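You operate a simulated robot arm through the tools that you are given. There is no shell and no other tool.

The job below is to be done with a simulated robot arm. You get a single attempt, and the scene is never put back.

TASK
Put things in order on the top of the long steel bench. At the end: the yellow dome cover is on the teal tub; the green width block stands where the yellow dome cover stood; the white gauge block stands where the green width block stood; the tall grey block stands where the white gauge block stood; whatever was shut is shut again. Leave all else as you found it, and nothing knocked over. Set down upright: yellow dome cover.

It is judged by the outcome, as a careful person would: the job done as asked, and still so three seconds after it is handed in. It fails if anything else is knocked over, pushed out of place, dropped, spilled or broken. Lids that push on must go on centred and level and be pressed home; caps that screw on are set level and turned clockwise until they are tight.

THE ROBOT
A 7-joint arm with a two-finger parallel gripper, fixed in place. Base frame: the origin is at the foot of the arm, x ahead of it, y to its left, z up; the work surface is at about z = 0. Lengths are in m, angles in rad, forces in N, time in s.
With the tool pointing down near the work surface it reaches from about 0.24 to 0.62 m from the base axis. Its first joint turns from -1.152 to 1.152 rad. Payload 2.6 kg.
Tool frame: the origin (TCP) lies between the finger pads and is the grasp point; the fingertips stand 0.03 m ahead of it; z points along the fingers, y is the line along which they close. Largest opening 0.094 m; finger width 0.028, thickness 0.01; the body of the gripper, 0.05 by 0.096 m, starts 0.055 m behind the TCP.
Orientation is that of the tool frame in the base frame, as a unit quaternion [w, x, y, z]. With the fingers straight down and closing along the base's y, the tool's x points along the base's -x, its y along +y and its z along -z.

THE INTERFACE
- The arm moves only by the tool play_rows. Its arguments are lists of equal length, an entry for each row: "rot": the turn, a rotation vector about the tool's x, y, z in degrees, a list of three; "dp": the shift along the tool's x, y, z in m, a list of three; "gripper": the opening in per cent of the stroke, from 0 (shut) to 100 (fully open). In form: {"rot": [[wx, wy, wz], ...], "dp": [[x, y, z], ...], "gripper": [gripper, ...]}. A call has 1 to 20 rows; each row is the pose to reach, as a shift and turn from the pose commanded when the call began, along the tool's axes at that moment. A row lasts 0.2 s, in which the tool goes at most 0.05 m and 0.15 rad; a call with a longer step from one row to the next is refused whole, and so is a gripper value outside its range. Where a pose cannot be reached the arm comes as near as it can. A force on the tool above 40 N (or 10 N above the force at the start of the call, whichever is more), or a blocked arm, ends the call early, and 0.2 s more pass. The fingers move at their own pace (about 0.072 m/s each) and stop on an object; they squeeze with about 22 N. The grip force told is the motor's: it shows also when the fingers shut on nothing. Time passes only in rows, and 0.2 s behind the last, so rows that repeat a pose let the fingers close. The reply holds the time, the measured pose of the TCP, the force on the tool along the base axes, the opening and the grip force, in the units named above and with some noise, with the torque about the TCP (base axes, N m) and any sound that the robot's microphone picked up.
- Cameras (640 x 400 px; columns grow to the right, rows downward): "scene" is fixed at [0.0427, 0.4442, 0.5542]; the picture's right is [-0.65, -0.76, 0.00], its down [-0.50, 0.43, -0.75] and it looks along [0.57, -0.49, -0.66] (base axes); focal length 295 px, centre (320, 200). "wrist" rides on the gripper at [0.076, 0.014, -0.102] in the tool frame; the picture's right is [-0.18, 0.98, 0.00], its down [-0.75, -0.14, -0.64] and it looks along [-0.63, -0.12, 0.77] (tool axes); focal length 243 px, centre (320, 200).
- grab_frame(camera): a new picture of that camera. It takes no simulated time.
- pixel_to_xyz(camera, pixels): for up to 12 pixels [column, row] of the newest picture of that camera ("zoom" is the newest enlarged one), the place [x, y, z] in the base frame of the surface seen there, good to about 0.002 m. It takes no simulated time.
- zoom(camera, box): a new picture of the part [left, top, right, bottom] of that camera's present view, enlarged. It takes no simulated time.
- close_job(): hands the job in; it is judged then, once.

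Leave the gripper open and the arm clear of the work at the hand-in unless told otherwise.

The tools are called after "Request:" as name(argument=value, ...) on one line, values as JSON. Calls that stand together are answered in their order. play_rows: Moves the arm, as the interface text tells. Its arguments: {"type":"object","properties":{"rot":{"type":"array","items":{"type":"array","items":{"type":"number"}}},"dp":{"type":"array","items":{"type":"array","items":{"type":"number"}}},"gripper":{"type":"array","items":{"type":"number"}}},"required":["rot","dp","gripper"]} The other tools are called the same way: grab_frame (camera) takes a picture; pixel_to_xyz (camera, pixels) gives the place of the surface under pixels of a picture; zoom (camera, box) takes an enlarged picture of a part of a camera's view; close_job () hands the job in.

At the start:

```text
time_s: 0.0
ee_pos: [0.2752, 0.2808, 0.3625]
orientation: [0.0, -0.001, 1.0, 0.0]
ft_force: [-0.1, 0.7, -0.1]
wrist_torque: [0.02, -0.01, -0.02]
width: 0.0942
finger_force: 0.0
```

scene: 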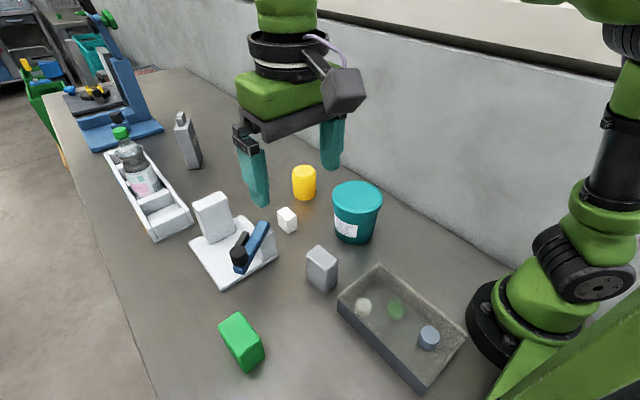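
wrist: 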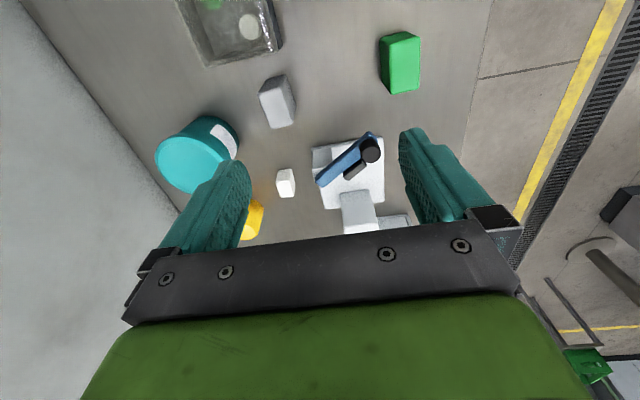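

I'll look at the scene more closely first: the yellow item is near scene (304,183), the teal tub near (357,210), the white block near (287,220), a grey block near (322,268), the green block near (241,342).

Request:
zoom(camera="scene", box=[180, 140, 480, 400])

Request:
grab_frame(camera="scene")

Request:
grab_frame(camera="wrist")

```text
1.54 times, centred on (330, 270) of scene
```

zoom: 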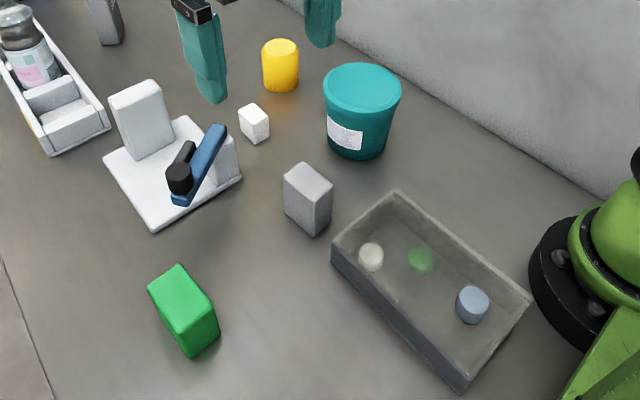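

```text
taken
```

scene: 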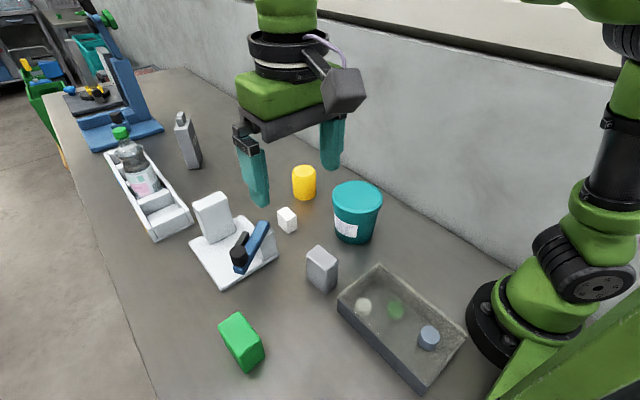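

```text
taken
```

wrist: 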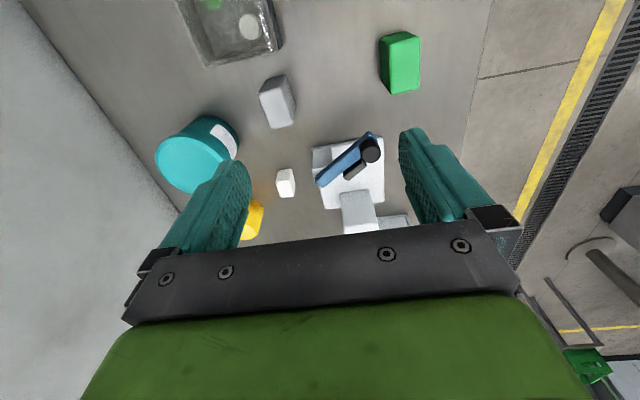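

Now I zoom into the individual areas to understand the objects.

Request:
zoom(camera="scene", box=[260, 150, 400, 240])

Request:
zoom(camera="scene", box=[180, 180, 300, 300])

Request:
zoom(camera="scene", box=[300, 240, 480, 400])

Request:
zoom(camera="scene", box=[90, 90, 250, 250])

Request:
zoom(camera="wrist", box=[140, 60, 420, 250])

```text
4.44 times, centred on (330, 195) of scene
```

zoom: 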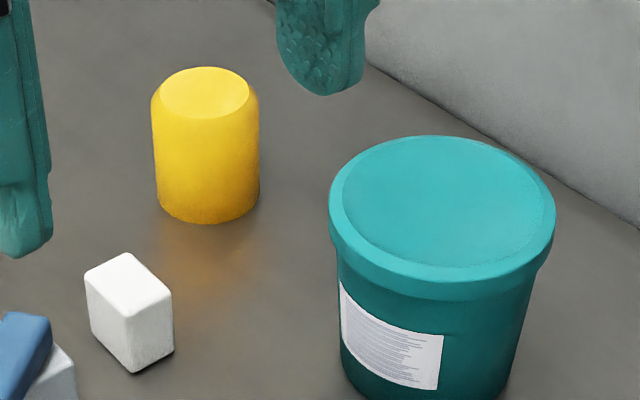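

```text
3.33 times, centred on (240, 240) of scene
```

zoom: 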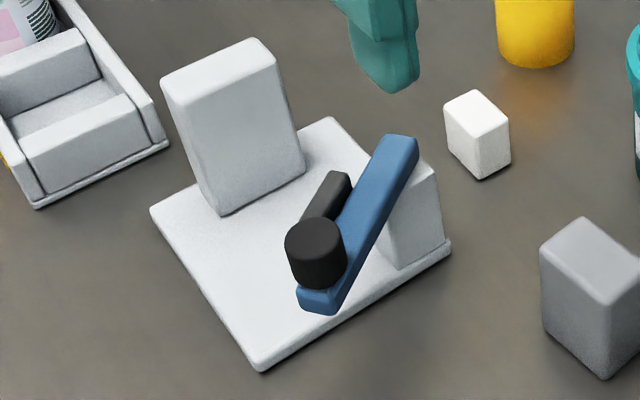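

```text
2.50 times, centred on (390, 320) of scene
```

zoom: 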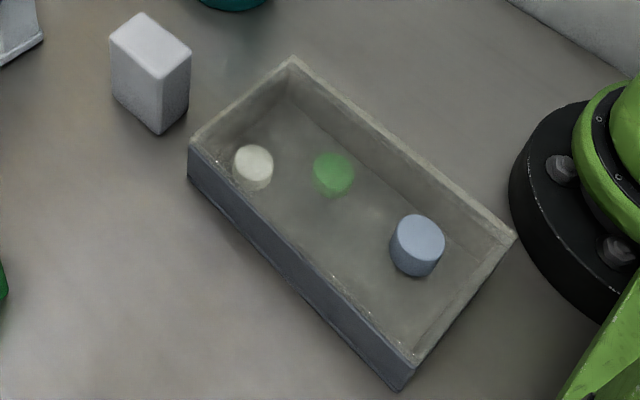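

```text
2.50 times, centred on (170, 170) of scene
```

zoom: 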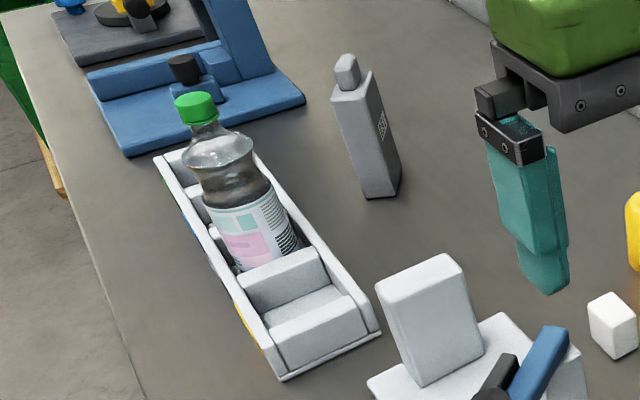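

```text
2.11 times, centred on (280, 155) of wrist
```

zoom: 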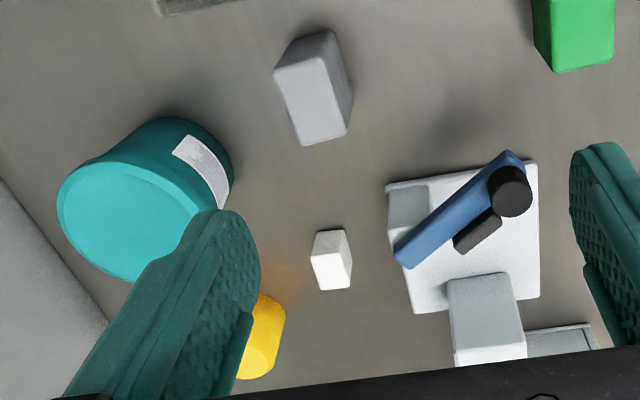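

The yellow cover, the closed teal tub, and the three blocks are clear. I'll measure their corners using the full scene picture: yellow top (304,171), tub top (358,195), white block (287,212), grey block (322,253), green block (240,330) and the bench around them.

Request:
zoom(camera="scene", box=[260, 150, 400, 240])

Request:
pixel_to_xyz(camera="zoom", pixels=[[207, 95], [165, 95], [248, 95], [207, 72], [207, 116], [207, 218], [160, 200], [255, 200], [440, 140], [340, 200], [545, 210], [440, 270]])

Request:
pixel_to_xyz(camera="zoom", pixels=[[125, 258], [90, 282], [130, 312], [168, 294], [132, 365], [172, 345], [95, 330], [440, 205], [440, 150], [345, 215], [540, 215], [440, 390]])

```text
4.44 times, centred on (330, 195) of scene
```

zoom: 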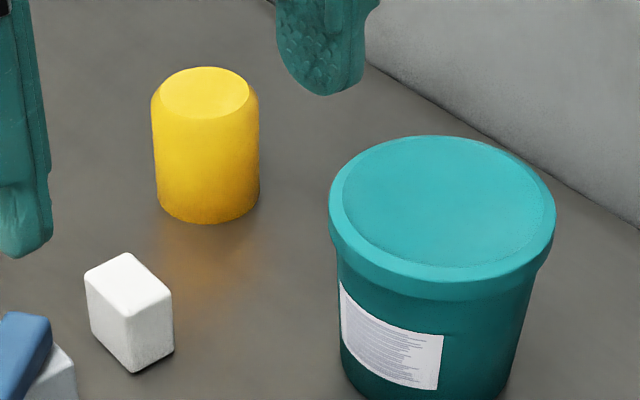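

```text
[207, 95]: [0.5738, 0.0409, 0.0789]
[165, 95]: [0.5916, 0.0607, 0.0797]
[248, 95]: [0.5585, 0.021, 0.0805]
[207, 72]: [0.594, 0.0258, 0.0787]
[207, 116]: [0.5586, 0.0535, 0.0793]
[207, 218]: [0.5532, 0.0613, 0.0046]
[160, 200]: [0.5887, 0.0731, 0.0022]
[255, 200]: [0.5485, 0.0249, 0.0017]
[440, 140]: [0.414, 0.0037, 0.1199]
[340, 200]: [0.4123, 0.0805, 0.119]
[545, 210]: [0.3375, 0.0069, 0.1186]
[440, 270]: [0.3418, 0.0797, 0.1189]
```

```text
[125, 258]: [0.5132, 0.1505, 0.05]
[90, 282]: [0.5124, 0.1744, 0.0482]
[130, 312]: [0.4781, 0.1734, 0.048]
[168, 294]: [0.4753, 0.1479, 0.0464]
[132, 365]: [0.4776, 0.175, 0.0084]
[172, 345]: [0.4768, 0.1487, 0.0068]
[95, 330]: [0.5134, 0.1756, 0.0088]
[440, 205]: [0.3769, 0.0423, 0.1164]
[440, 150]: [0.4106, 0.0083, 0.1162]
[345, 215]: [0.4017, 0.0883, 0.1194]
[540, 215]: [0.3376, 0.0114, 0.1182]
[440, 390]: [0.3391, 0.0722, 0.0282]
```

Yellow: about 0.055 m wide, top at z≈0.079, centred near (0.574,0.041). Tub top z≈0.117, centre near (0.378,0.042). White block ≈0.036×0.025×0.05. Now measure the grey and green blocks, then neighbours.

Request:
zoom(camera="scene", box=[200, 230, 360, 390])

```text
2.50 times, centred on (280, 310) of scene
```

zoom: 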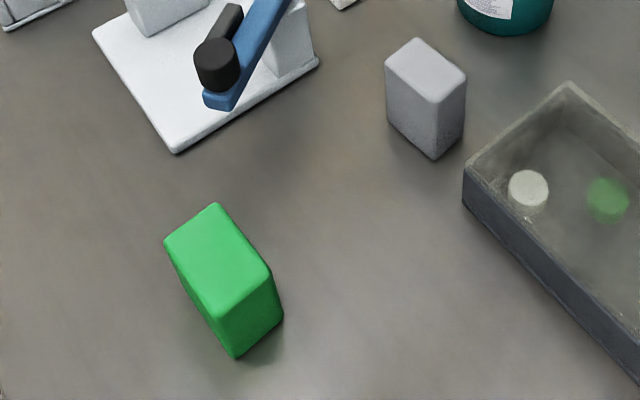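

Corners of the grey block top are near (417,40), (388,62), (430,100), (464,75); green top near (214,205), (167,240), (220,315), (268,275).

Request:
pixel_to_xyz(camera="zoom", pixels=[[417, 42], [390, 62], [430, 100], [462, 76], [426, 70], [433, 157], [463, 133], [389, 122]])

Request:
pixel_to_xyz(camera="zoom", pixels=[[214, 206], [168, 241], [220, 315], [268, 274], [218, 260], [236, 355], [282, 316], [178, 280]])

Request:
pixel_to_xyz(camera="scene", pixels=[[380, 266], [338, 296], [420, 390], [466, 338], [428, 335], [400, 310], [363, 307], [270, 255], [222, 288], [190, 243], [265, 225], [238, 265]])

```text
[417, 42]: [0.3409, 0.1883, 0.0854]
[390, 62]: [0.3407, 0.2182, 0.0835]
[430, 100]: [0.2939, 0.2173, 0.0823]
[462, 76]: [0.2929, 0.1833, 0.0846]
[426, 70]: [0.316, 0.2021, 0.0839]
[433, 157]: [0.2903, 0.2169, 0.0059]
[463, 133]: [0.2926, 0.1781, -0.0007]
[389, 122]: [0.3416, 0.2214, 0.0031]
```

```text
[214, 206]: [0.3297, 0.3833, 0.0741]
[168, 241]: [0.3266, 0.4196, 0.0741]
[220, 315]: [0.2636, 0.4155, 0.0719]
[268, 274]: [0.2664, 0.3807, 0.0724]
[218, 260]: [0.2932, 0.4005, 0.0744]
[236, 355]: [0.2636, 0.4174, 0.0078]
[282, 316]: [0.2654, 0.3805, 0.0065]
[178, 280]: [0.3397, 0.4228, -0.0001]
```

```text
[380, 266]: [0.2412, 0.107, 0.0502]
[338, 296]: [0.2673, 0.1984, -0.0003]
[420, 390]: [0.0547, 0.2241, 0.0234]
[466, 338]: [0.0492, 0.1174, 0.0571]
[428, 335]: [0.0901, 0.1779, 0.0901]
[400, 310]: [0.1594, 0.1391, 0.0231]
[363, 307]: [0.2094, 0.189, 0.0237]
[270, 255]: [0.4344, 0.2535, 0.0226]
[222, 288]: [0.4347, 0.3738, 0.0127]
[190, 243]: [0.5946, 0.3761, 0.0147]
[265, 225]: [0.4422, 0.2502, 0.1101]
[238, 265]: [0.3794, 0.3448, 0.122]
```

Positions are all understood, and the moves chain without a spare spot: yellow → tub, green → yellow's spot, white → green's spot, grey → white's spot. The wall near the yellow item matters for finger clearance, so I measure it and the other neighbours.

Request:
pixel_to_xyz(camera="scene", pixels=[[360, 160], [345, 150], [400, 190], [440, 215], [330, 190], [250, 230], [262, 238], [212, 200], [218, 238], [190, 160], [180, 118], [125, 130]])

Request:
zoom(camera="wrist", box=[240, 20, 440, 145])

```text
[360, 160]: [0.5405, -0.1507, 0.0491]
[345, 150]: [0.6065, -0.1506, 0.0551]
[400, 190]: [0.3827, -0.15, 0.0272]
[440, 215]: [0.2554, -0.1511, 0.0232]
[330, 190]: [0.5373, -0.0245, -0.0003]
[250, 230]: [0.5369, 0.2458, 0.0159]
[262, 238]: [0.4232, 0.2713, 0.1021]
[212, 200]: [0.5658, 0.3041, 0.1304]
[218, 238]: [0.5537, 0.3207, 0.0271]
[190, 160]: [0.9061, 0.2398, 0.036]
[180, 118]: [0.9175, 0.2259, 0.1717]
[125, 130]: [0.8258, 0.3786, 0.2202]
```

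```text
3.20 times, centred on (340, 82) of wrist
```

zoom: 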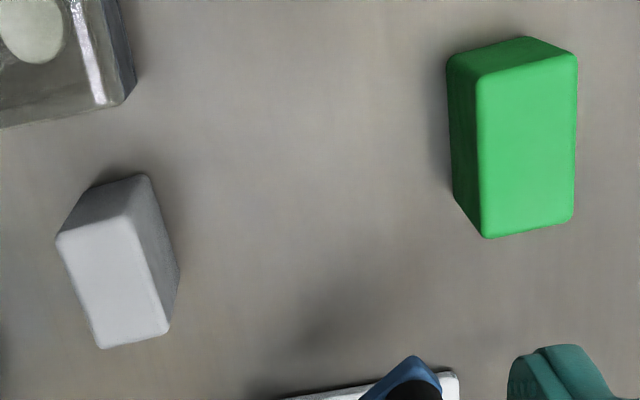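

The wall is at y≈-0.15, giving plenty of room. I measure the top corners again from the wrist zoom: green (480,82),(574,58),(570,216),(487,235); grey (62,237),(130,215),(165,328),(103,345).

Request:
pixel_to_xyz(camera="zoom", pixels=[[482, 84], [573, 61], [570, 215], [488, 234], [528, 148], [62, 238], [129, 217], [164, 328], [104, 344], [114, 282]])

```text
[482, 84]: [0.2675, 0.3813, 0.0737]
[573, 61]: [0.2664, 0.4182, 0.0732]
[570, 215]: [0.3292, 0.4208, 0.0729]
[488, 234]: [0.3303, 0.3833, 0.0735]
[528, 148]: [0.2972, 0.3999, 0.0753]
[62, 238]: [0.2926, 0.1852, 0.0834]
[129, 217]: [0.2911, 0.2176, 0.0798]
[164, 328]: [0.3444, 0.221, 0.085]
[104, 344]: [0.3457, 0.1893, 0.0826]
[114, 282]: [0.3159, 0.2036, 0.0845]
```

Green centre ≈(0.2975,0.400), yaw ≈+2°; grey centre ≈(0.318,0.2025), yaw ≈+4°. Now I travel to above the yellow cover at about (0.50,0.041,0.25), high above everything, for a good look.

Request:
play_rows(rot=[[0, 0, 0], [0, 0, 0], [0, 0, 0], [0, 0, 0], [0, 0, 0], [0, 0, 0], [0, 0, 0], [0, 0, 0], [0, 0, 0], [0, 0, 0]], dp=[[-0.0225, -0.024, 0.011], [-0.045, -0.048, 0.022], [-0.0675, -0.072, 0.033], [-0.09, -0.096, 0.044], [-0.1125, -0.12, 0.055], [-0.135, -0.144, 0.066], [-0.1575, -0.168, 0.077], [-0.18, -0.192, 0.088], [-0.2025, -0.216, 0.1], [-0.225, -0.24, 0.11]], gripper=[100, 100, 100, 100, 100, 100, 100, 100, 100, 100])

Request:
grab_frame(camera="wrist")

Request:
grab_frame(camera="scene")

```text
time_s: 2.2
ee_pos: [0.5, 0.0414, 0.253]
orientation: [0.0, 0.0, 1.0, 0.0]
ft_force: [-0.2, -0.7, -0.4]
wrist_torque: [0.01, 0.03, 0.01]
width: 0.0938
finger_force: 0.1
```

```text
taken
```

wrist: 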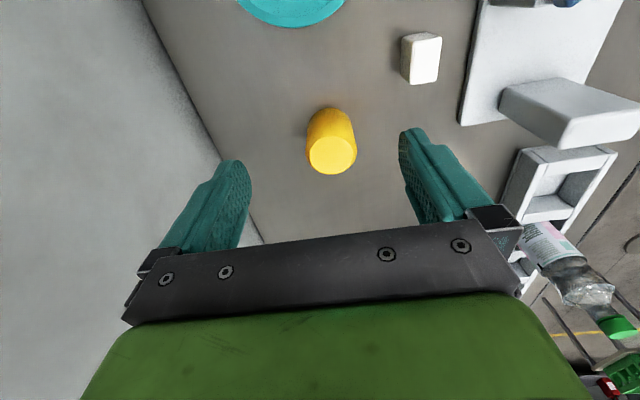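

```text
taken
```

scene: 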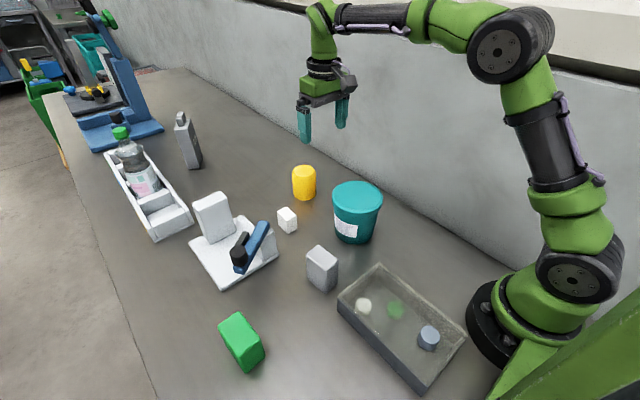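

The yellow cover sits at wrist (330,140), the white block at (421,58). I zoom in the wrist view to measure both.

Request:
zoom(camera="wrist", box=[270, 20, 450, 190])

```text
2.35 times, centred on (360, 105) of wrist
```

zoom: 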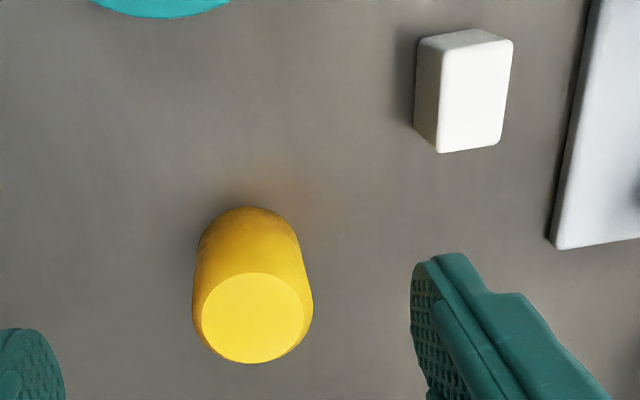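

I query the yellow top ellipse (centre ~(252,318), edges at x 203/301, y 276/359), its sides, and the white top corners.

Request:
pixel_to_xyz(camera="zoom", pixels=[[252, 318], [204, 318], [300, 318], [252, 276], [252, 359], [196, 310], [310, 310], [247, 212], [448, 53], [509, 42], [499, 141], [440, 150]])

Request:
pixel_to_xyz(camera="zoom", pixels=[[216, 290], [288, 290], [218, 346], [288, 346], [247, 245], [225, 212], [272, 212], [475, 95], [478, 45], [470, 147], [443, 100], [505, 90]])

```text
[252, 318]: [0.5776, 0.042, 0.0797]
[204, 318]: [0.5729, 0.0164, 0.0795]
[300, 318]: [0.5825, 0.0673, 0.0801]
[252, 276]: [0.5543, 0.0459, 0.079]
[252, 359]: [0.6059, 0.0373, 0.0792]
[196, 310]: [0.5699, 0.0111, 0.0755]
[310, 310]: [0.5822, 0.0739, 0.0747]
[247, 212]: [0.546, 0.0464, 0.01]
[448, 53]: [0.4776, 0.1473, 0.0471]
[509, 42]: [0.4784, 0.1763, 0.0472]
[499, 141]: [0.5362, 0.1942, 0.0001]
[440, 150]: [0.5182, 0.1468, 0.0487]
```

```text
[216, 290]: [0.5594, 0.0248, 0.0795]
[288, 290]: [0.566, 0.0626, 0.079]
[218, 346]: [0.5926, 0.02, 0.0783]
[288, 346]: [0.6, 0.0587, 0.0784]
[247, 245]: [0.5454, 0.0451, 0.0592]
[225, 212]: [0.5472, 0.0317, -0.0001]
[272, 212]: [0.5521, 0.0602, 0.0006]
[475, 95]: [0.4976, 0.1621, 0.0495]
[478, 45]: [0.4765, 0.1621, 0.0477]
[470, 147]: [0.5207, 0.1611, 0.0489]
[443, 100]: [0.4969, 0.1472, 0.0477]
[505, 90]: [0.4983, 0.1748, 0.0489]
```

Yellow centre ≈(0.577,0.041), diameter ≈0.064, height 0.079; white centre ≈(0.497,0.1615). I descend over the yellow cover with open fingers to TCP z≈0.042.

Request:
play_rows(rot=[[0, 0, 0], [0, 0, 0], [0, 0, 0], [0, 0, 0], [0, 0, 0], [0, 0, 0], [0, 0, 0], [0, 0, 0], [0, 0, 0]], dp=[[-0.026, 0, 0.03], [-0.052, 0, 0.06], [-0.077, 0, 0.09], [-0.077, 0, 0.115], [-0.077, 0, 0.14], [-0.077, 0, 0.165], [-0.077, 0, 0.185], [-0.077, 0, 0.2], [-0.077, 0, 0.21]], gripper=[100, 100, 100, 100, 100, 100, 100, 100, 100])

Request:
grab_frame(camera="wrist")

Request:
zoom(camera="scene", box=[230, 100, 410, 250])

```text
time_s: 4.2
ee_pos: [0.5785, 0.0406, 0.0418]
orientation: [0.0, 0.0, 1.0, 0.0]
ft_force: [0.0, 0.2, 0.8]
wrist_torque: [-0.02, -0.02, 0.01]
width: 0.094
finger_force: 0.1
```

```text
taken
```

wrist: 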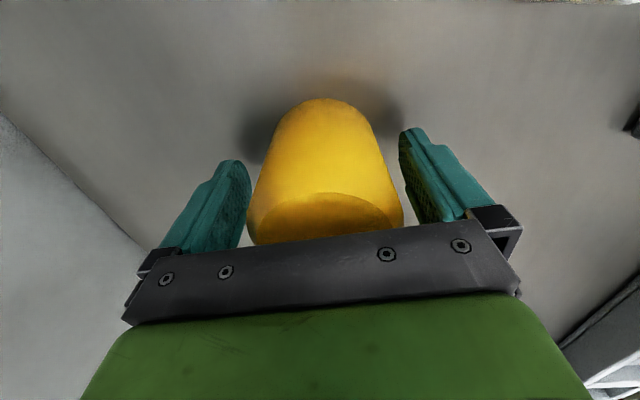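

```text
2.67 times, centred on (320, 175) of scene
```

zoom: 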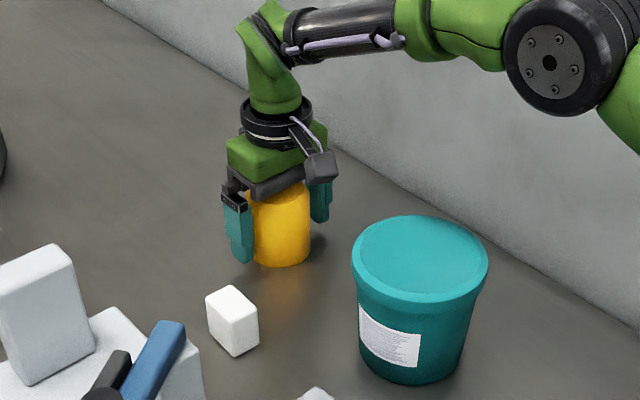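

The fingers straddle the cover evenly in y. I close them in place.

Request:
play_rows(rot=[[0, 0, 0], [0, 0, 0], [0, 0, 0], [0, 0, 0]], dp=[[0, 0, 0], [0, 0, 0], [0, 0, 0], [0, 0, 0]], gripper=[60, 40, 40, 40])

Request:
grab_frame(camera="wrist")

```text
time_s: 5.2
ee_pos: [0.5781, 0.0395, 0.0424]
orientation: [0.0, -0.001, 1.0, 0.0]
ft_force: [-0.1, 0.1, -0.3]
wrist_torque: [-0.05, 0.0, 0.01]
width: 0.0701
finger_force: 22.2
```

```text
taken
```

wrist: 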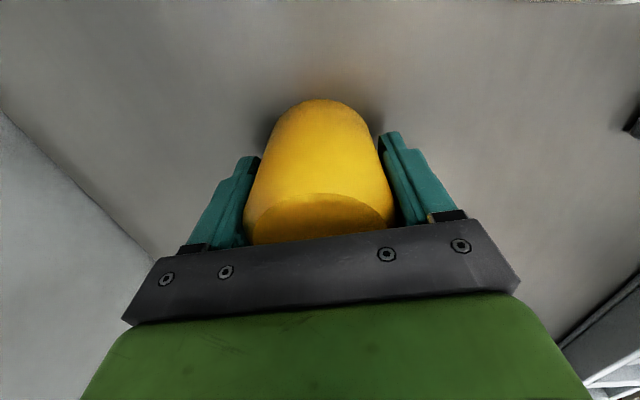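

Gripped at 0.070 m with 22 N. I lift straight up gently and look at what is underneath.

Request:
play_rows(rot=[[0, 0, 0], [0, 0, 0], [0, 0, 0], [0, 0, 0], [0, 0, 0], [0, 0, 0], [0, 0, 0], [0, 0, 0], [0, 0, 0], [0, 0, 0]], dp=[[0, 0, -0.005], [0, 0, -0.012], [0, 0, -0.025], [0, 0, -0.045], [0, 0, -0.07], [0, 0, -0.1], [0, 0, -0.13], [0, 0, -0.16], [0, 0, -0.18], [0, 0, -0.19]], gripper=[40, 40, 40, 40, 40, 40, 40, 40, 40, 40])

Request:
grab_frame(camera="wrist")

Request:
grab_frame(camera="scene")

Request:
zoom(camera="scene", box=[230, 80, 410, 250])

```text
time_s: 7.4
ee_pos: [0.5768, 0.0411, 0.233]
orientation: [0.0, 0.0, 1.0, 0.001]
ft_force: [-0.7, -0.6, -0.5]
wrist_torque: [0.01, -0.01, 0.02]
width: 0.0701
finger_force: 22.0
```

```text
taken
```

wrist: 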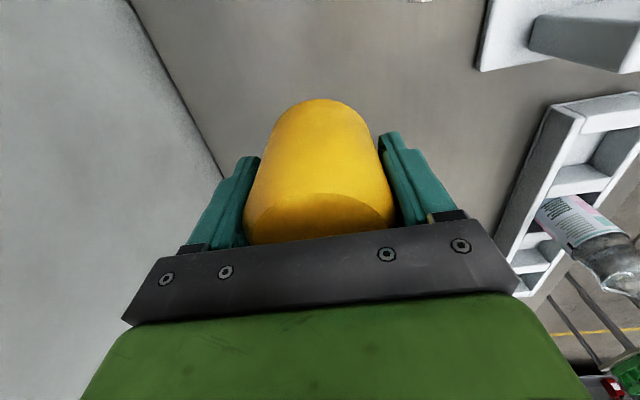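

```text
taken
```

scene: 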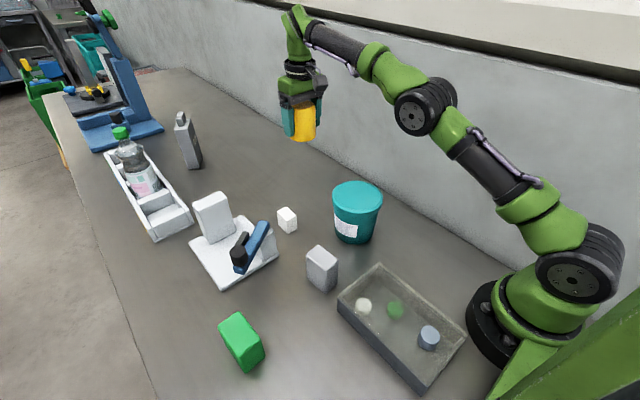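

```text
2.35 times, centred on (320, 165) of scene
```

zoom: 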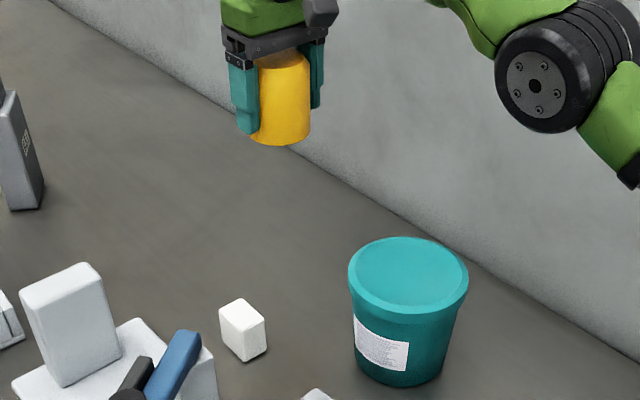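

The bench beneath is bare and the cover hangs level. Now I measure the tub top precisely with a closer zoom.

Request:
zoom(camera="scene", box=[318, 170, 398, 250])

```text
5.00 times, centred on (358, 210) of scene
```

zoom: 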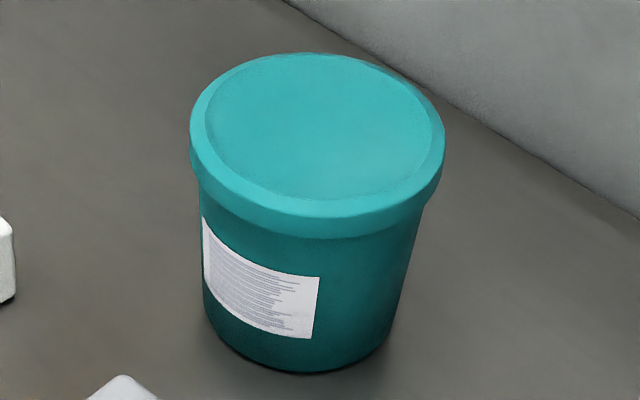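

I query the rim: left (197,128), right (439,138), top (312,56), bottom (322,207), plus diagonals and the recessed centre.

Request:
pixel_to_xyz(camera="zoom", pixels=[[197, 128], [439, 138], [312, 57], [322, 208], [225, 80], [410, 190], [400, 75], [225, 178], [318, 125], [280, 110], [360, 150], [318, 170]])

```text
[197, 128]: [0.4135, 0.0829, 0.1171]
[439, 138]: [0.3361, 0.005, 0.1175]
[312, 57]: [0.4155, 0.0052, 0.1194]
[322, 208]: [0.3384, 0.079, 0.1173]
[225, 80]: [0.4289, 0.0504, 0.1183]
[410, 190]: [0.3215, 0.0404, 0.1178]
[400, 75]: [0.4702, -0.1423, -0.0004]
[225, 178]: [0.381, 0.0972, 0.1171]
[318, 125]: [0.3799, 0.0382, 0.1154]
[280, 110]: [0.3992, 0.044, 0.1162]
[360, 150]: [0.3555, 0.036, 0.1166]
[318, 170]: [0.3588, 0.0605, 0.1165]
```

Tub centre ≈(0.376,0.043), rim 0.118, recessed lid face ≈0.1165. I carry the cover back 0.201 m and then lower to just above the lid.

Request:
play_rows(rot=[[0, 0, 0], [0, 0, 0], [0, 0, 0], [0, 0, 0], [0, 0, 0], [0, 0, 0], [0, 0, 0], [0, 0, 0], [0, 0, 0], [0, 0, 0], [0, 0, 0], [0, 0, 0], [0, 0, 0]], dp=[[0.015, 0, 0], [0.04, 0.0005, 0], [0.07, 0.001, 0], [0.1, 0.0015, 0], [0.13, 0.002, 0], [0.16, 0.0024, 0], [0.185, 0.0024, 0], [0.197, 0.0024, 0], [0.201, 0.0024, 0], [0.201, 0.0024, 0.015], [0.201, 0.0024, 0.035], [0.201, 0.0024, 0.05], [0.201, 0.0024, 0.058]], gripper=[40, 40, 40, 40, 40, 40, 40, 40, 40, 40, 40, 40, 40])

Request:
zoom(camera="scene", box=[298, 110, 438, 250])

Request:
grab_frame(camera="wrist")

```text
time_s: 10.2
ee_pos: [0.3767, 0.0407, 0.1764]
orientation: [0.0, 0.0, 1.0, 0.0]
ft_force: [0.0, 0.2, -0.3]
wrist_torque: [-0.01, -0.02, -0.03]
width: 0.0699
finger_force: 21.6
```

```text
2.86 times, centred on (368, 180) of scene
```

zoom: 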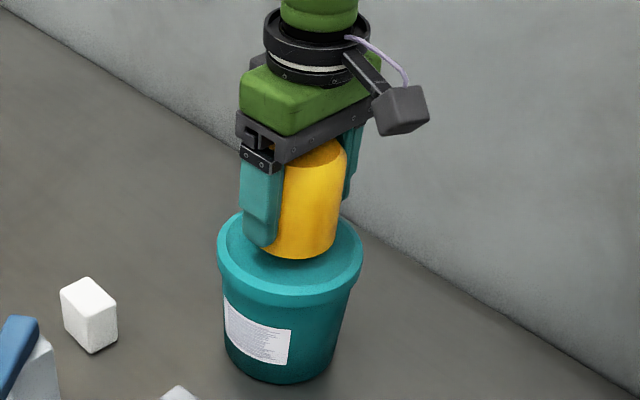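

```text
taken
```

wrist: 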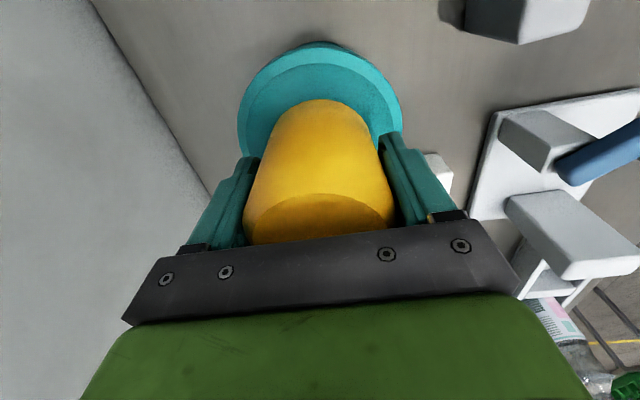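

The cover is nicely over the lid. I check centring by measuring visible rim points and the cover's bottom front edge.

Request:
zoom(camera="wrist", box=[220, 30, 420, 155])

```text
3.20 times, centred on (320, 92) of wrist
```

zoom: 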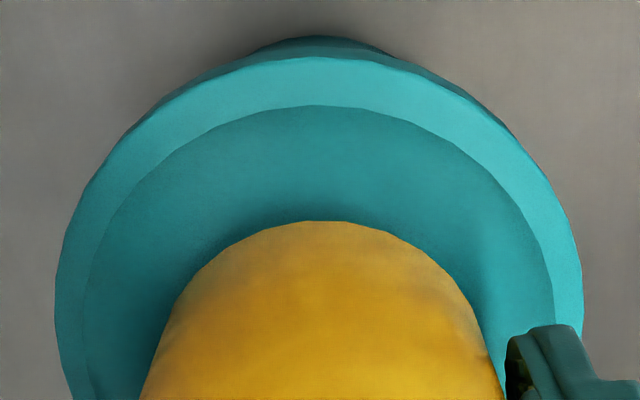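

Request:
pixel_to_xyz(camera="zoom", pixels=[[320, 62], [130, 140], [505, 145], [64, 280], [576, 285], [320, 112], [320, 230], [200, 275], [450, 280], [155, 380], [490, 370], [320, 180]])

```text
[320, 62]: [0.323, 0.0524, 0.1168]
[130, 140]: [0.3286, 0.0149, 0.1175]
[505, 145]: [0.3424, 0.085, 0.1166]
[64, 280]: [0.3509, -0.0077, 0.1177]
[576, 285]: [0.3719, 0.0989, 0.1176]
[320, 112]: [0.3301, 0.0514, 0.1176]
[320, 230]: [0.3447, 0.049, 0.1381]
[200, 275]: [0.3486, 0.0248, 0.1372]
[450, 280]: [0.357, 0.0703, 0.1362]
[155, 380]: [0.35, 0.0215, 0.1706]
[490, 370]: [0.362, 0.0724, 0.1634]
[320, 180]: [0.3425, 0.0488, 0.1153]
```

The cover is 2 mm forward of the tub centre, so I shift 2 mm back and lower almost to the lid.

Request:
play_rows(rot=[[0, 0, 0], [0, 0, 0], [0, 0, 0], [0, 0, 0], [0, 0, 0]], dp=[[0.002, 0, 0.004], [0.002, 0, 0.008], [0.002, 0, 0.011], [0.002, 0, 0.013], [0.002, 0, 0.0145]], gripper=[40, 40, 40, 40, 40])

Request:
zoom(camera="scene", box=[318, 140, 418, 240])

```text
time_s: 11.4
ee_pos: [0.375, 0.0438, 0.1609]
orientation: [0.002, 0.0, 1.0, 0.0]
ft_force: [-0.1, 0.8, 15.1]
wrist_torque: [-0.26, -0.02, -0.08]
width: 0.0702
finger_force: 22.2
```

```text
4.00 times, centred on (368, 190) of scene
```

zoom: 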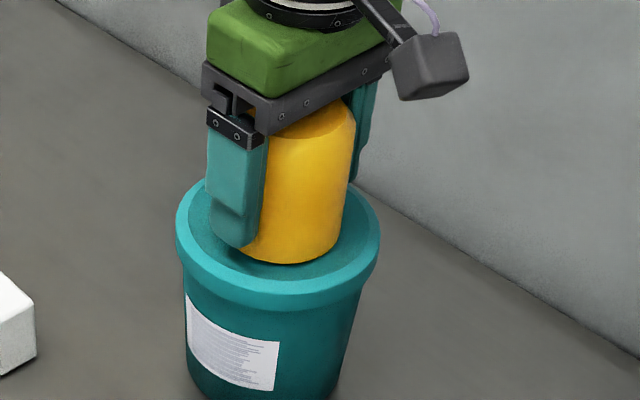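

15 N upward force: the cover is seated on the lid. I ease the preload off slightly, then open the fingers.

Request:
play_rows(rot=[[0, 0, 0], [0, 0, 0], [0, 0, 0], [0, 0, 0], [0, 0, 0]], dp=[[0, 0, -0.0007], [0, 0, -0.0007], [0, 0, -0.0007], [0, 0, -0.0007], [0, 0, -0.0007]], gripper=[40, 80, 90, 100, 100])

Request:
zoom(camera="scene", box=[318, 140, 418, 240])

Request:
grab_frame(camera="wrist")

```text
time_s: 12.6
ee_pos: [0.3746, 0.0423, 0.1615]
orientation: [0.0, 0.0, 1.0, 0.0]
ft_force: [-0.2, -0.9, -0.1]
wrist_torque: [0.04, 0.03, 0.02]
width: 0.094
finger_force: 0.0
```

```text
4.00 times, centred on (368, 190) of scene
```

zoom: 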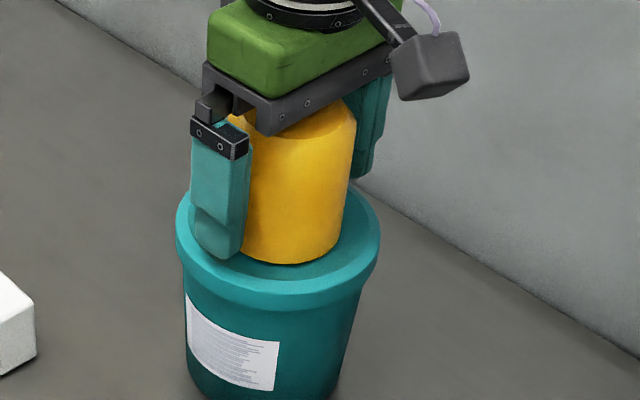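

```text
taken
```

wrist: 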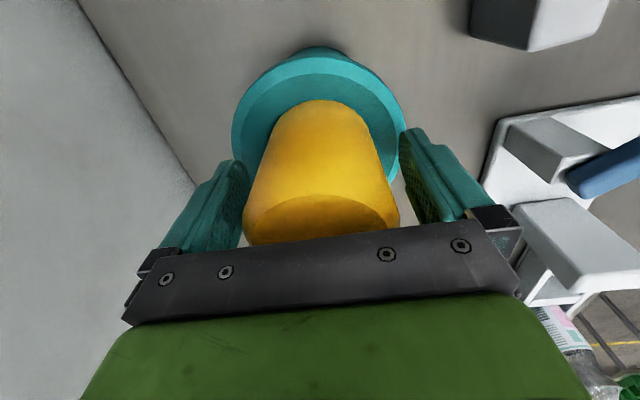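

The fingers are off the cover and the force is zero. I rise straight up and inspect.

Request:
play_rows(rot=[[0, 0, 0], [0, 0, 0], [0, 0, 0], [0, 0, 0], [0, 0, 0], [0, 0, 0], [0, 0, 0]], dp=[[0, 0, -0.01], [0, 0, -0.03], [0, 0, -0.055], [0, 0, -0.08], [0, 0, -0.105], [0, 0, -0.125], [0, 0, -0.14]], gripper=[100, 100, 100, 100, 100, 100, 100])

Request:
zoom(camera="scene", box=[298, 140, 418, 250])

Request:
grab_frame(camera="wrist")

```text
time_s: 14.2
ee_pos: [0.3724, 0.0411, 0.3004]
orientation: [0.0, 0.0, 1.0, 0.001]
ft_force: [0.4, -0.2, 0.0]
wrist_torque: [0.03, -0.03, 0.02]
width: 0.0939
finger_force: 0.1
```

```text
3.64 times, centred on (358, 195) of scene
```

zoom: 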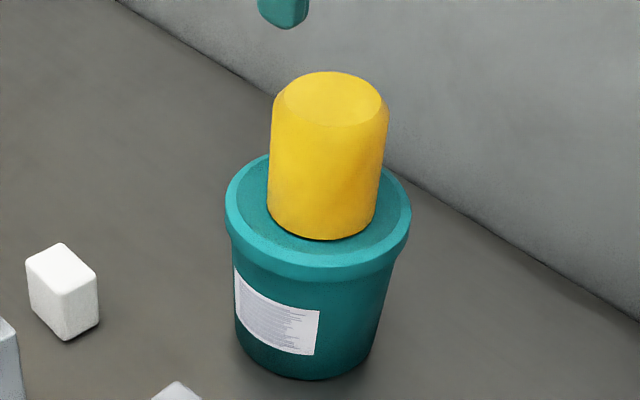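

```text
taken
```

wrist: 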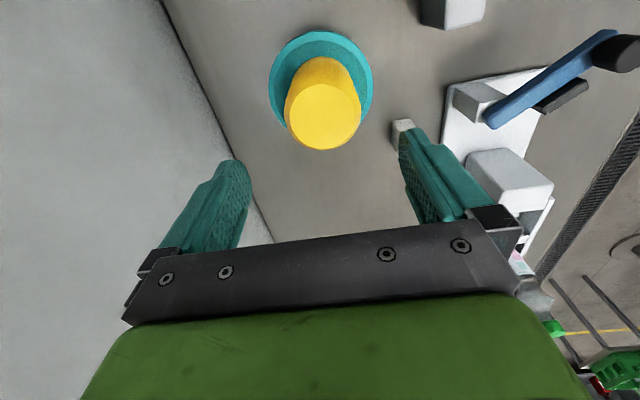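

The cover stands upright and centred on the tub. Next: travel high across to above the green block at (0.2975,0.400), turning the tool ~2° to match its yaw.

Request:
play_rows(rot=[[0, 0, 0], [0, 0, 0], [0, 0, 0], [0, 0, 0], [0, 0, 0], [0, 0, 0], [0, 0, -0.5], [0, 0, -1], [0, 0, -1.5], [0, 0, -2], [0, 0, -2], [0, 0, -2]], dp=[[0.004, 0.018, 0], [0.0118, 0.055, 0], [0.0202, 0.094, 0], [0.0286, 0.133, 0], [0.037, 0.172, 0], [0.0453, 0.211, 0], [0.0537, 0.25, 0.01], [0.0614, 0.286, 0.025], [0.069, 0.321, 0.04], [0.0743, 0.346, 0.055], [0.0767, 0.357, 0.07], [0.0767, 0.357, 0.08]], gripper=[100, 100, 100, 100, 100, 100, 100, 100, 100, 100, 100, 100])

Request:
grab_frame(camera="wrist")

Request:
grab_frame(camera="scene")

```text
time_s: 16.8
ee_pos: [0.2993, 0.4014, 0.2214]
orientation: [0.001, -0.018, 1.0, 0.0]
ft_force: [-0.6, 0.3, 0.1]
wrist_torque: [-0.01, 0.01, 0.01]
width: 0.0938
finger_force: 0.1
```

```text
taken
```

wrist: 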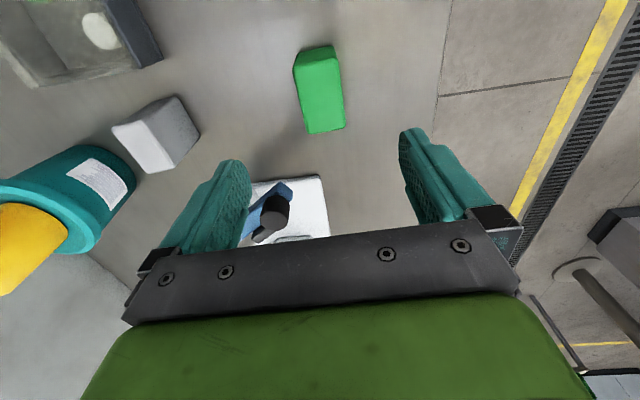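

```text
taken
```

scene: 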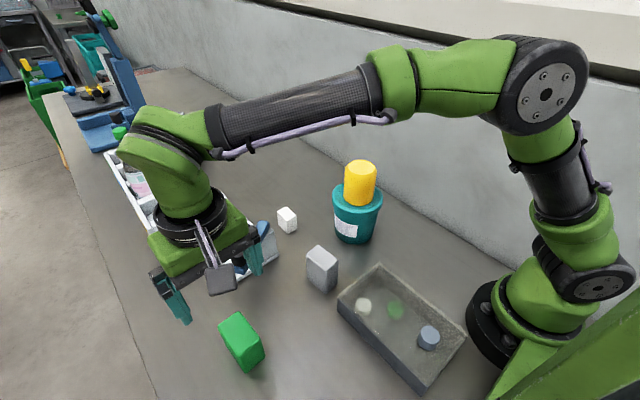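

I zoom on the green block at wrist (320,90) to refine its position and yaw.

Request:
zoom(camera="wrist", box=[260, 30, 380, 150])

```text
3.33 times, centred on (320, 90) of wrist
```

zoom: 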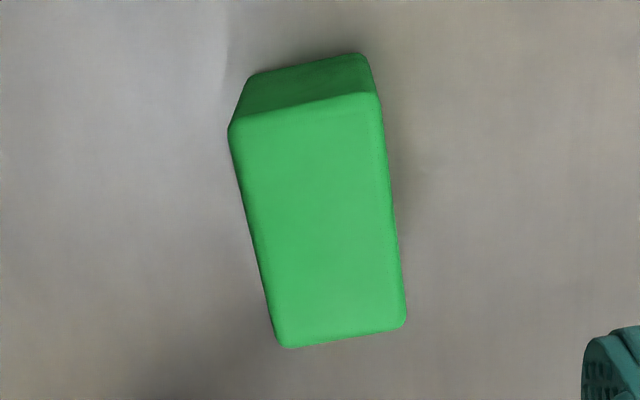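

Top-face corners appear at (234,125), (376,98), (402,322), (281,344); I query just inside them.

Request:
pixel_to_xyz(camera="zoom", pixels=[[238, 130], [373, 102], [400, 318], [284, 340], [308, 115], [340, 333], [262, 235], [390, 210], [320, 220], [251, 80], [360, 58]])

```text
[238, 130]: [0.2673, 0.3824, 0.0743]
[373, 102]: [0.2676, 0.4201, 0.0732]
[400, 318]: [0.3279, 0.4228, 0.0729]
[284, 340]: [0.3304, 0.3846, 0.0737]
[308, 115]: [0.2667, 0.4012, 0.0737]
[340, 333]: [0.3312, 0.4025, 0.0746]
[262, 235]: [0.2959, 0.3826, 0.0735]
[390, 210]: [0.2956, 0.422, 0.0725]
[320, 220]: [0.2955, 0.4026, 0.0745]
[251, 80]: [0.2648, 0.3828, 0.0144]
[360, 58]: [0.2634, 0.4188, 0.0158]
```

Green centre ≈(0.2985,0.4015), yaw 2°. The tool is right above it; I descend to TCP z≈0.04 with fingers open.

Request:
play_rows(rot=[[0, 0, 0], [0, 0, 0], [0, 0, 0], [0, 0, 0], [0, 0, 0], [0, 0, 0], [0, 0, 0], [0, 0, 0]], dp=[[-0.0005, 0.001, 0.03], [-0.0005, 0.001, 0.06], [-0.0005, 0.001, 0.09], [-0.0005, 0.001, 0.12], [-0.0005, 0.001, 0.145], [-0.0005, 0.001, 0.163], [-0.0005, 0.001, 0.175], [-0.0005, 0.001, 0.1805]], gripper=[100, 100, 100, 100, 100, 100, 100, 100])

Request:
grab_frame(camera="wrist")

```text
time_s: 18.6
ee_pos: [0.297, 0.4013, 0.041]
orientation: [0.001, -0.018, 1.0, 0.001]
ft_force: [-0.2, -0.1, 0.5]
wrist_torque: [-0.01, 0.0, 0.0]
width: 0.0939
finger_force: 0.0
```

```text
taken
```

wrist: 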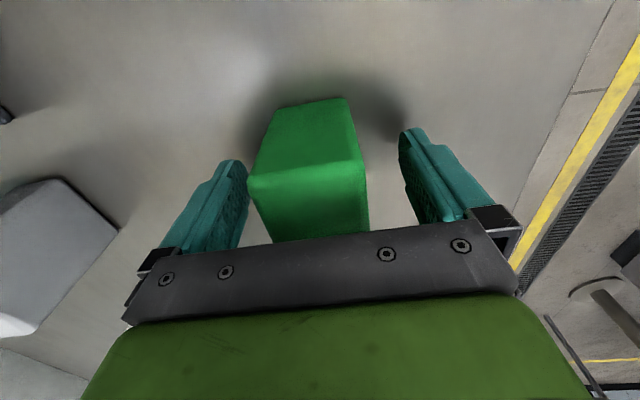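

The block sits between the fingers. I close on it.

Request:
play_rows(rot=[[0, 0, 0], [0, 0, 0], [0, 0, 0], [0, 0, 0], [0, 0, 0], [0, 0, 0]], dp=[[0, 0, 0], [0, 0, 0], [0, 0, 0], [0, 0, 0], [0, 0, 0], [0, 0, 0]], gripper=[75, 55, 40, 25, 10, 10])

Request:
grab_frame(camera="wrist")

```text
time_s: 20.0
ee_pos: [0.2982, 0.4031, 0.0404]
orientation: [0.0, -0.017, 1.0, 0.0]
ft_force: [0.7, 1.0, -0.4]
wrist_torque: [0.02, -0.02, -0.01]
width: 0.0482
finger_force: 21.8
```

```text
taken
```

wrist: 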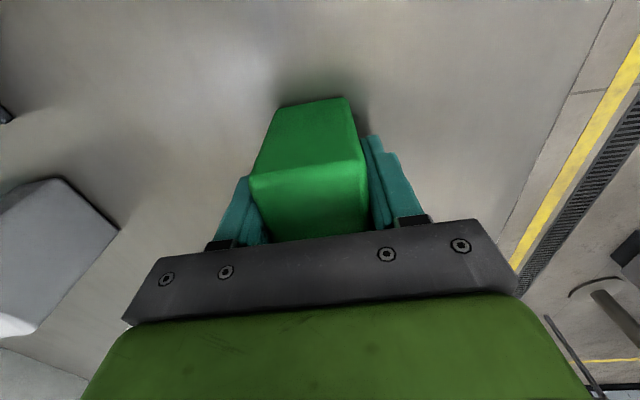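

Gripped at 0.048 m, 22 N, no visible shift. I lift straight up.

Request:
play_rows(rot=[[0, 0, 0], [0, 0, 0], [0, 0, 0], [0, 0, 0], [0, 0, 0], [0, 0, 0], [0, 0, 0], [0, 0, 0], [0, 0, 0]], dp=[[0, 0, -0.005], [0, 0, -0.015], [0, 0, -0.035], [0, 0, -0.065], [0, 0, -0.1], [0, 0, -0.135], [0, 0, -0.17], [0, 0, -0.2], [0, 0, -0.22]], gripper=[10, 10, 10, 10, 10, 10, 10, 10, 10])

Request:
grab_frame(camera="wrist")

Request:
grab_frame(camera="scene")

```text
time_s: 22.0
ee_pos: [0.2978, 0.4014, 0.2608]
orientation: [0.0, -0.018, 1.0, 0.0]
ft_force: [0.3, -0.6, -2.4]
wrist_torque: [0.02, -0.04, 0.0]
width: 0.0479
finger_force: 22.2
```

```text
taken
```

wrist: 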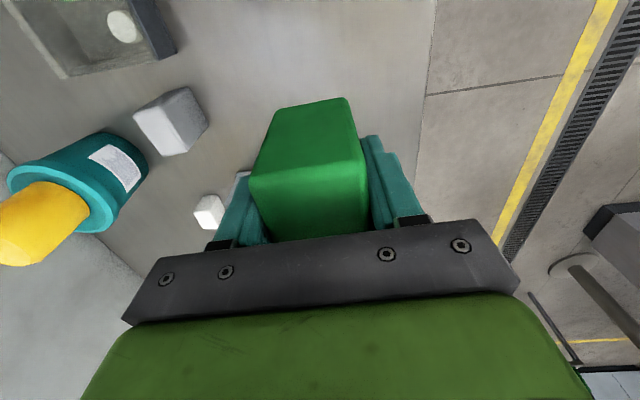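

```text
taken
```

scene: 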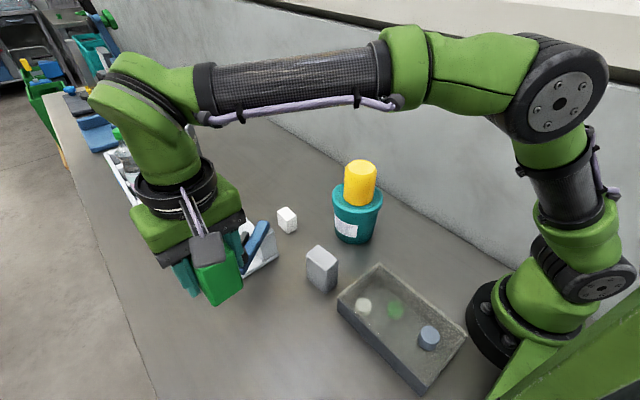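

Held firmly (weight ≈2.4 N). Now I carry it at z≈0.26 across to above the yellow cover's old spot (0.577,0.0405).

Request:
play_rows(rot=[[0, 0, 0], [0, 0, 0], [0, 0, 0], [0, 0, 0.5], [0, 0, 1], [0, 0, 1.5], [0, 0, 2], [0, 0, 2], [0, 0, 2], [0, 0, 2], [0, 0, 2], [0, 0, 2], [0, 0, 2], [0, 0, 2], [0, 0, 2]], dp=[[-0.008, -0.0111, 0], [-0.0266, -0.037, 0], [-0.0479, -0.0667, 0], [-0.0692, -0.0963, 0], [-0.0905, -0.126, 0], [-0.1118, -0.1556, 0], [-0.1331, -0.1853, 0], [-0.1544, -0.2149, 0], [-0.1757, -0.2445, 0], [-0.197, -0.2742, 0], [-0.2183, -0.3038, 0], [-0.2396, -0.3335, 0], [-0.2556, -0.3557, 0], [-0.2636, -0.3668, 0], [-0.2662, -0.3705, 0]], gripper=[10, 10, 10, 10, 10, 10, 10, 10, 10, 10, 10, 10, 10, 10, 10])

Request:
grab_frame(camera="wrist")

Request:
grab_frame(camera="scene")

```text
time_s: 25.2
ee_pos: [0.5717, 0.0473, 0.2571]
orientation: [0.0, 0.0, 1.0, 0.001]
ft_force: [0.0, -0.3, -2.5]
wrist_torque: [0.0, 0.0, -0.03]
width: 0.0481
finger_force: 21.8
out of reach, approached as far as the arm can: row 14, 15
```

```text
taken
```

wrist: 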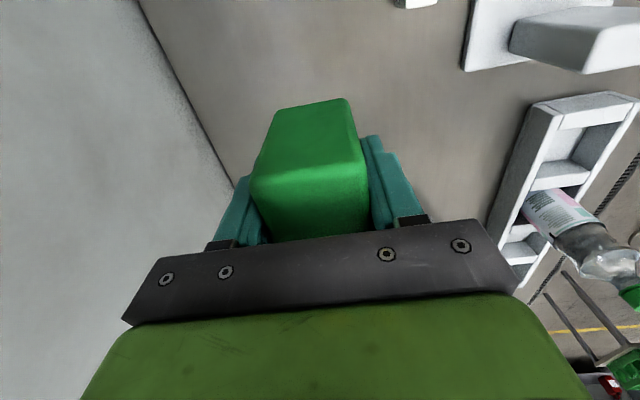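

```text
taken
```

scene: 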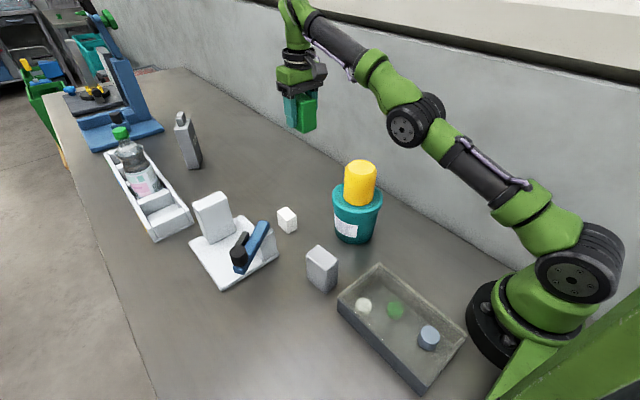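

At this height the last few mm were out of reach. I lower to about z≈0.17 first, where reach is better, then read the pose.

Request:
play_rows(rot=[[0, 0, 0], [0, 0, 0], [0, 0, 0], [0, 0, 0], [0, 0, 0]], dp=[[0, 0, 0.015], [0, 0, 0.035], [0, 0, 0.06], [0, 0, 0.08], [0, 0, 0.09]], gripper=[10, 10, 10, 10, 10])

Request:
grab_frame(camera="scene")

```text
time_s: 26.4
ee_pos: [0.5968, 0.0533, 0.1743]
orientation: [-0.001, 0.0, 1.0, 0.0]
ft_force: [-0.5, 0.0, -2.5]
wrist_torque: [0.0, 0.04, 0.01]
width: 0.0481
finger_force: 22.0
out of reach, approached as far as the arm can: row 1, 2, 3, 4, 5
```

```text
taken
```

scene: 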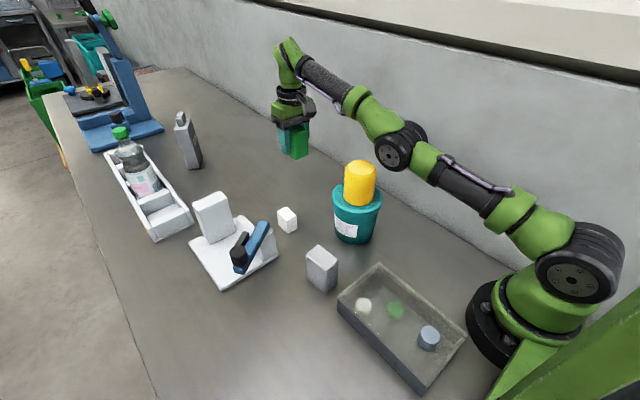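

The arm has stretched out nearly straight (measured 0.597, 0.053, 0.174), and that also brings the elbow low near the yellow cover. I will back off gently: up and inward in small steps, so that the elbow bends upward again.

Request:
play_rows(rot=[[0, 0, 0], [0, 0, 0], [0, 0, 0], [0, 0, 0]], dp=[[0.003, 0, -0.01], [0.006, 0, -0.02], [0.012, 0, -0.035], [0.018, 0, -0.05]], gripper=[10, 10, 10, 10])

Request:
grab_frame(camera="scene")

```text
time_s: 27.4
ee_pos: [0.5817, 0.0514, 0.2247]
orientation: [-0.002, 0.0, 1.0, 0.0]
ft_force: [0.3, 0.0, -2.3]
wrist_torque: [0.0, 0.0, -0.03]
width: 0.0483
finger_force: 22.2
```

```text
taken
```

scene: 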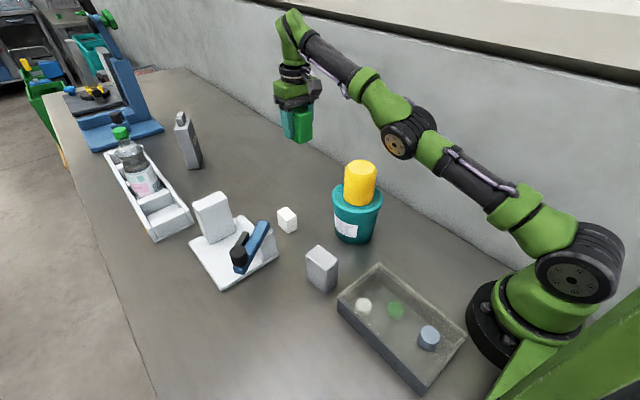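

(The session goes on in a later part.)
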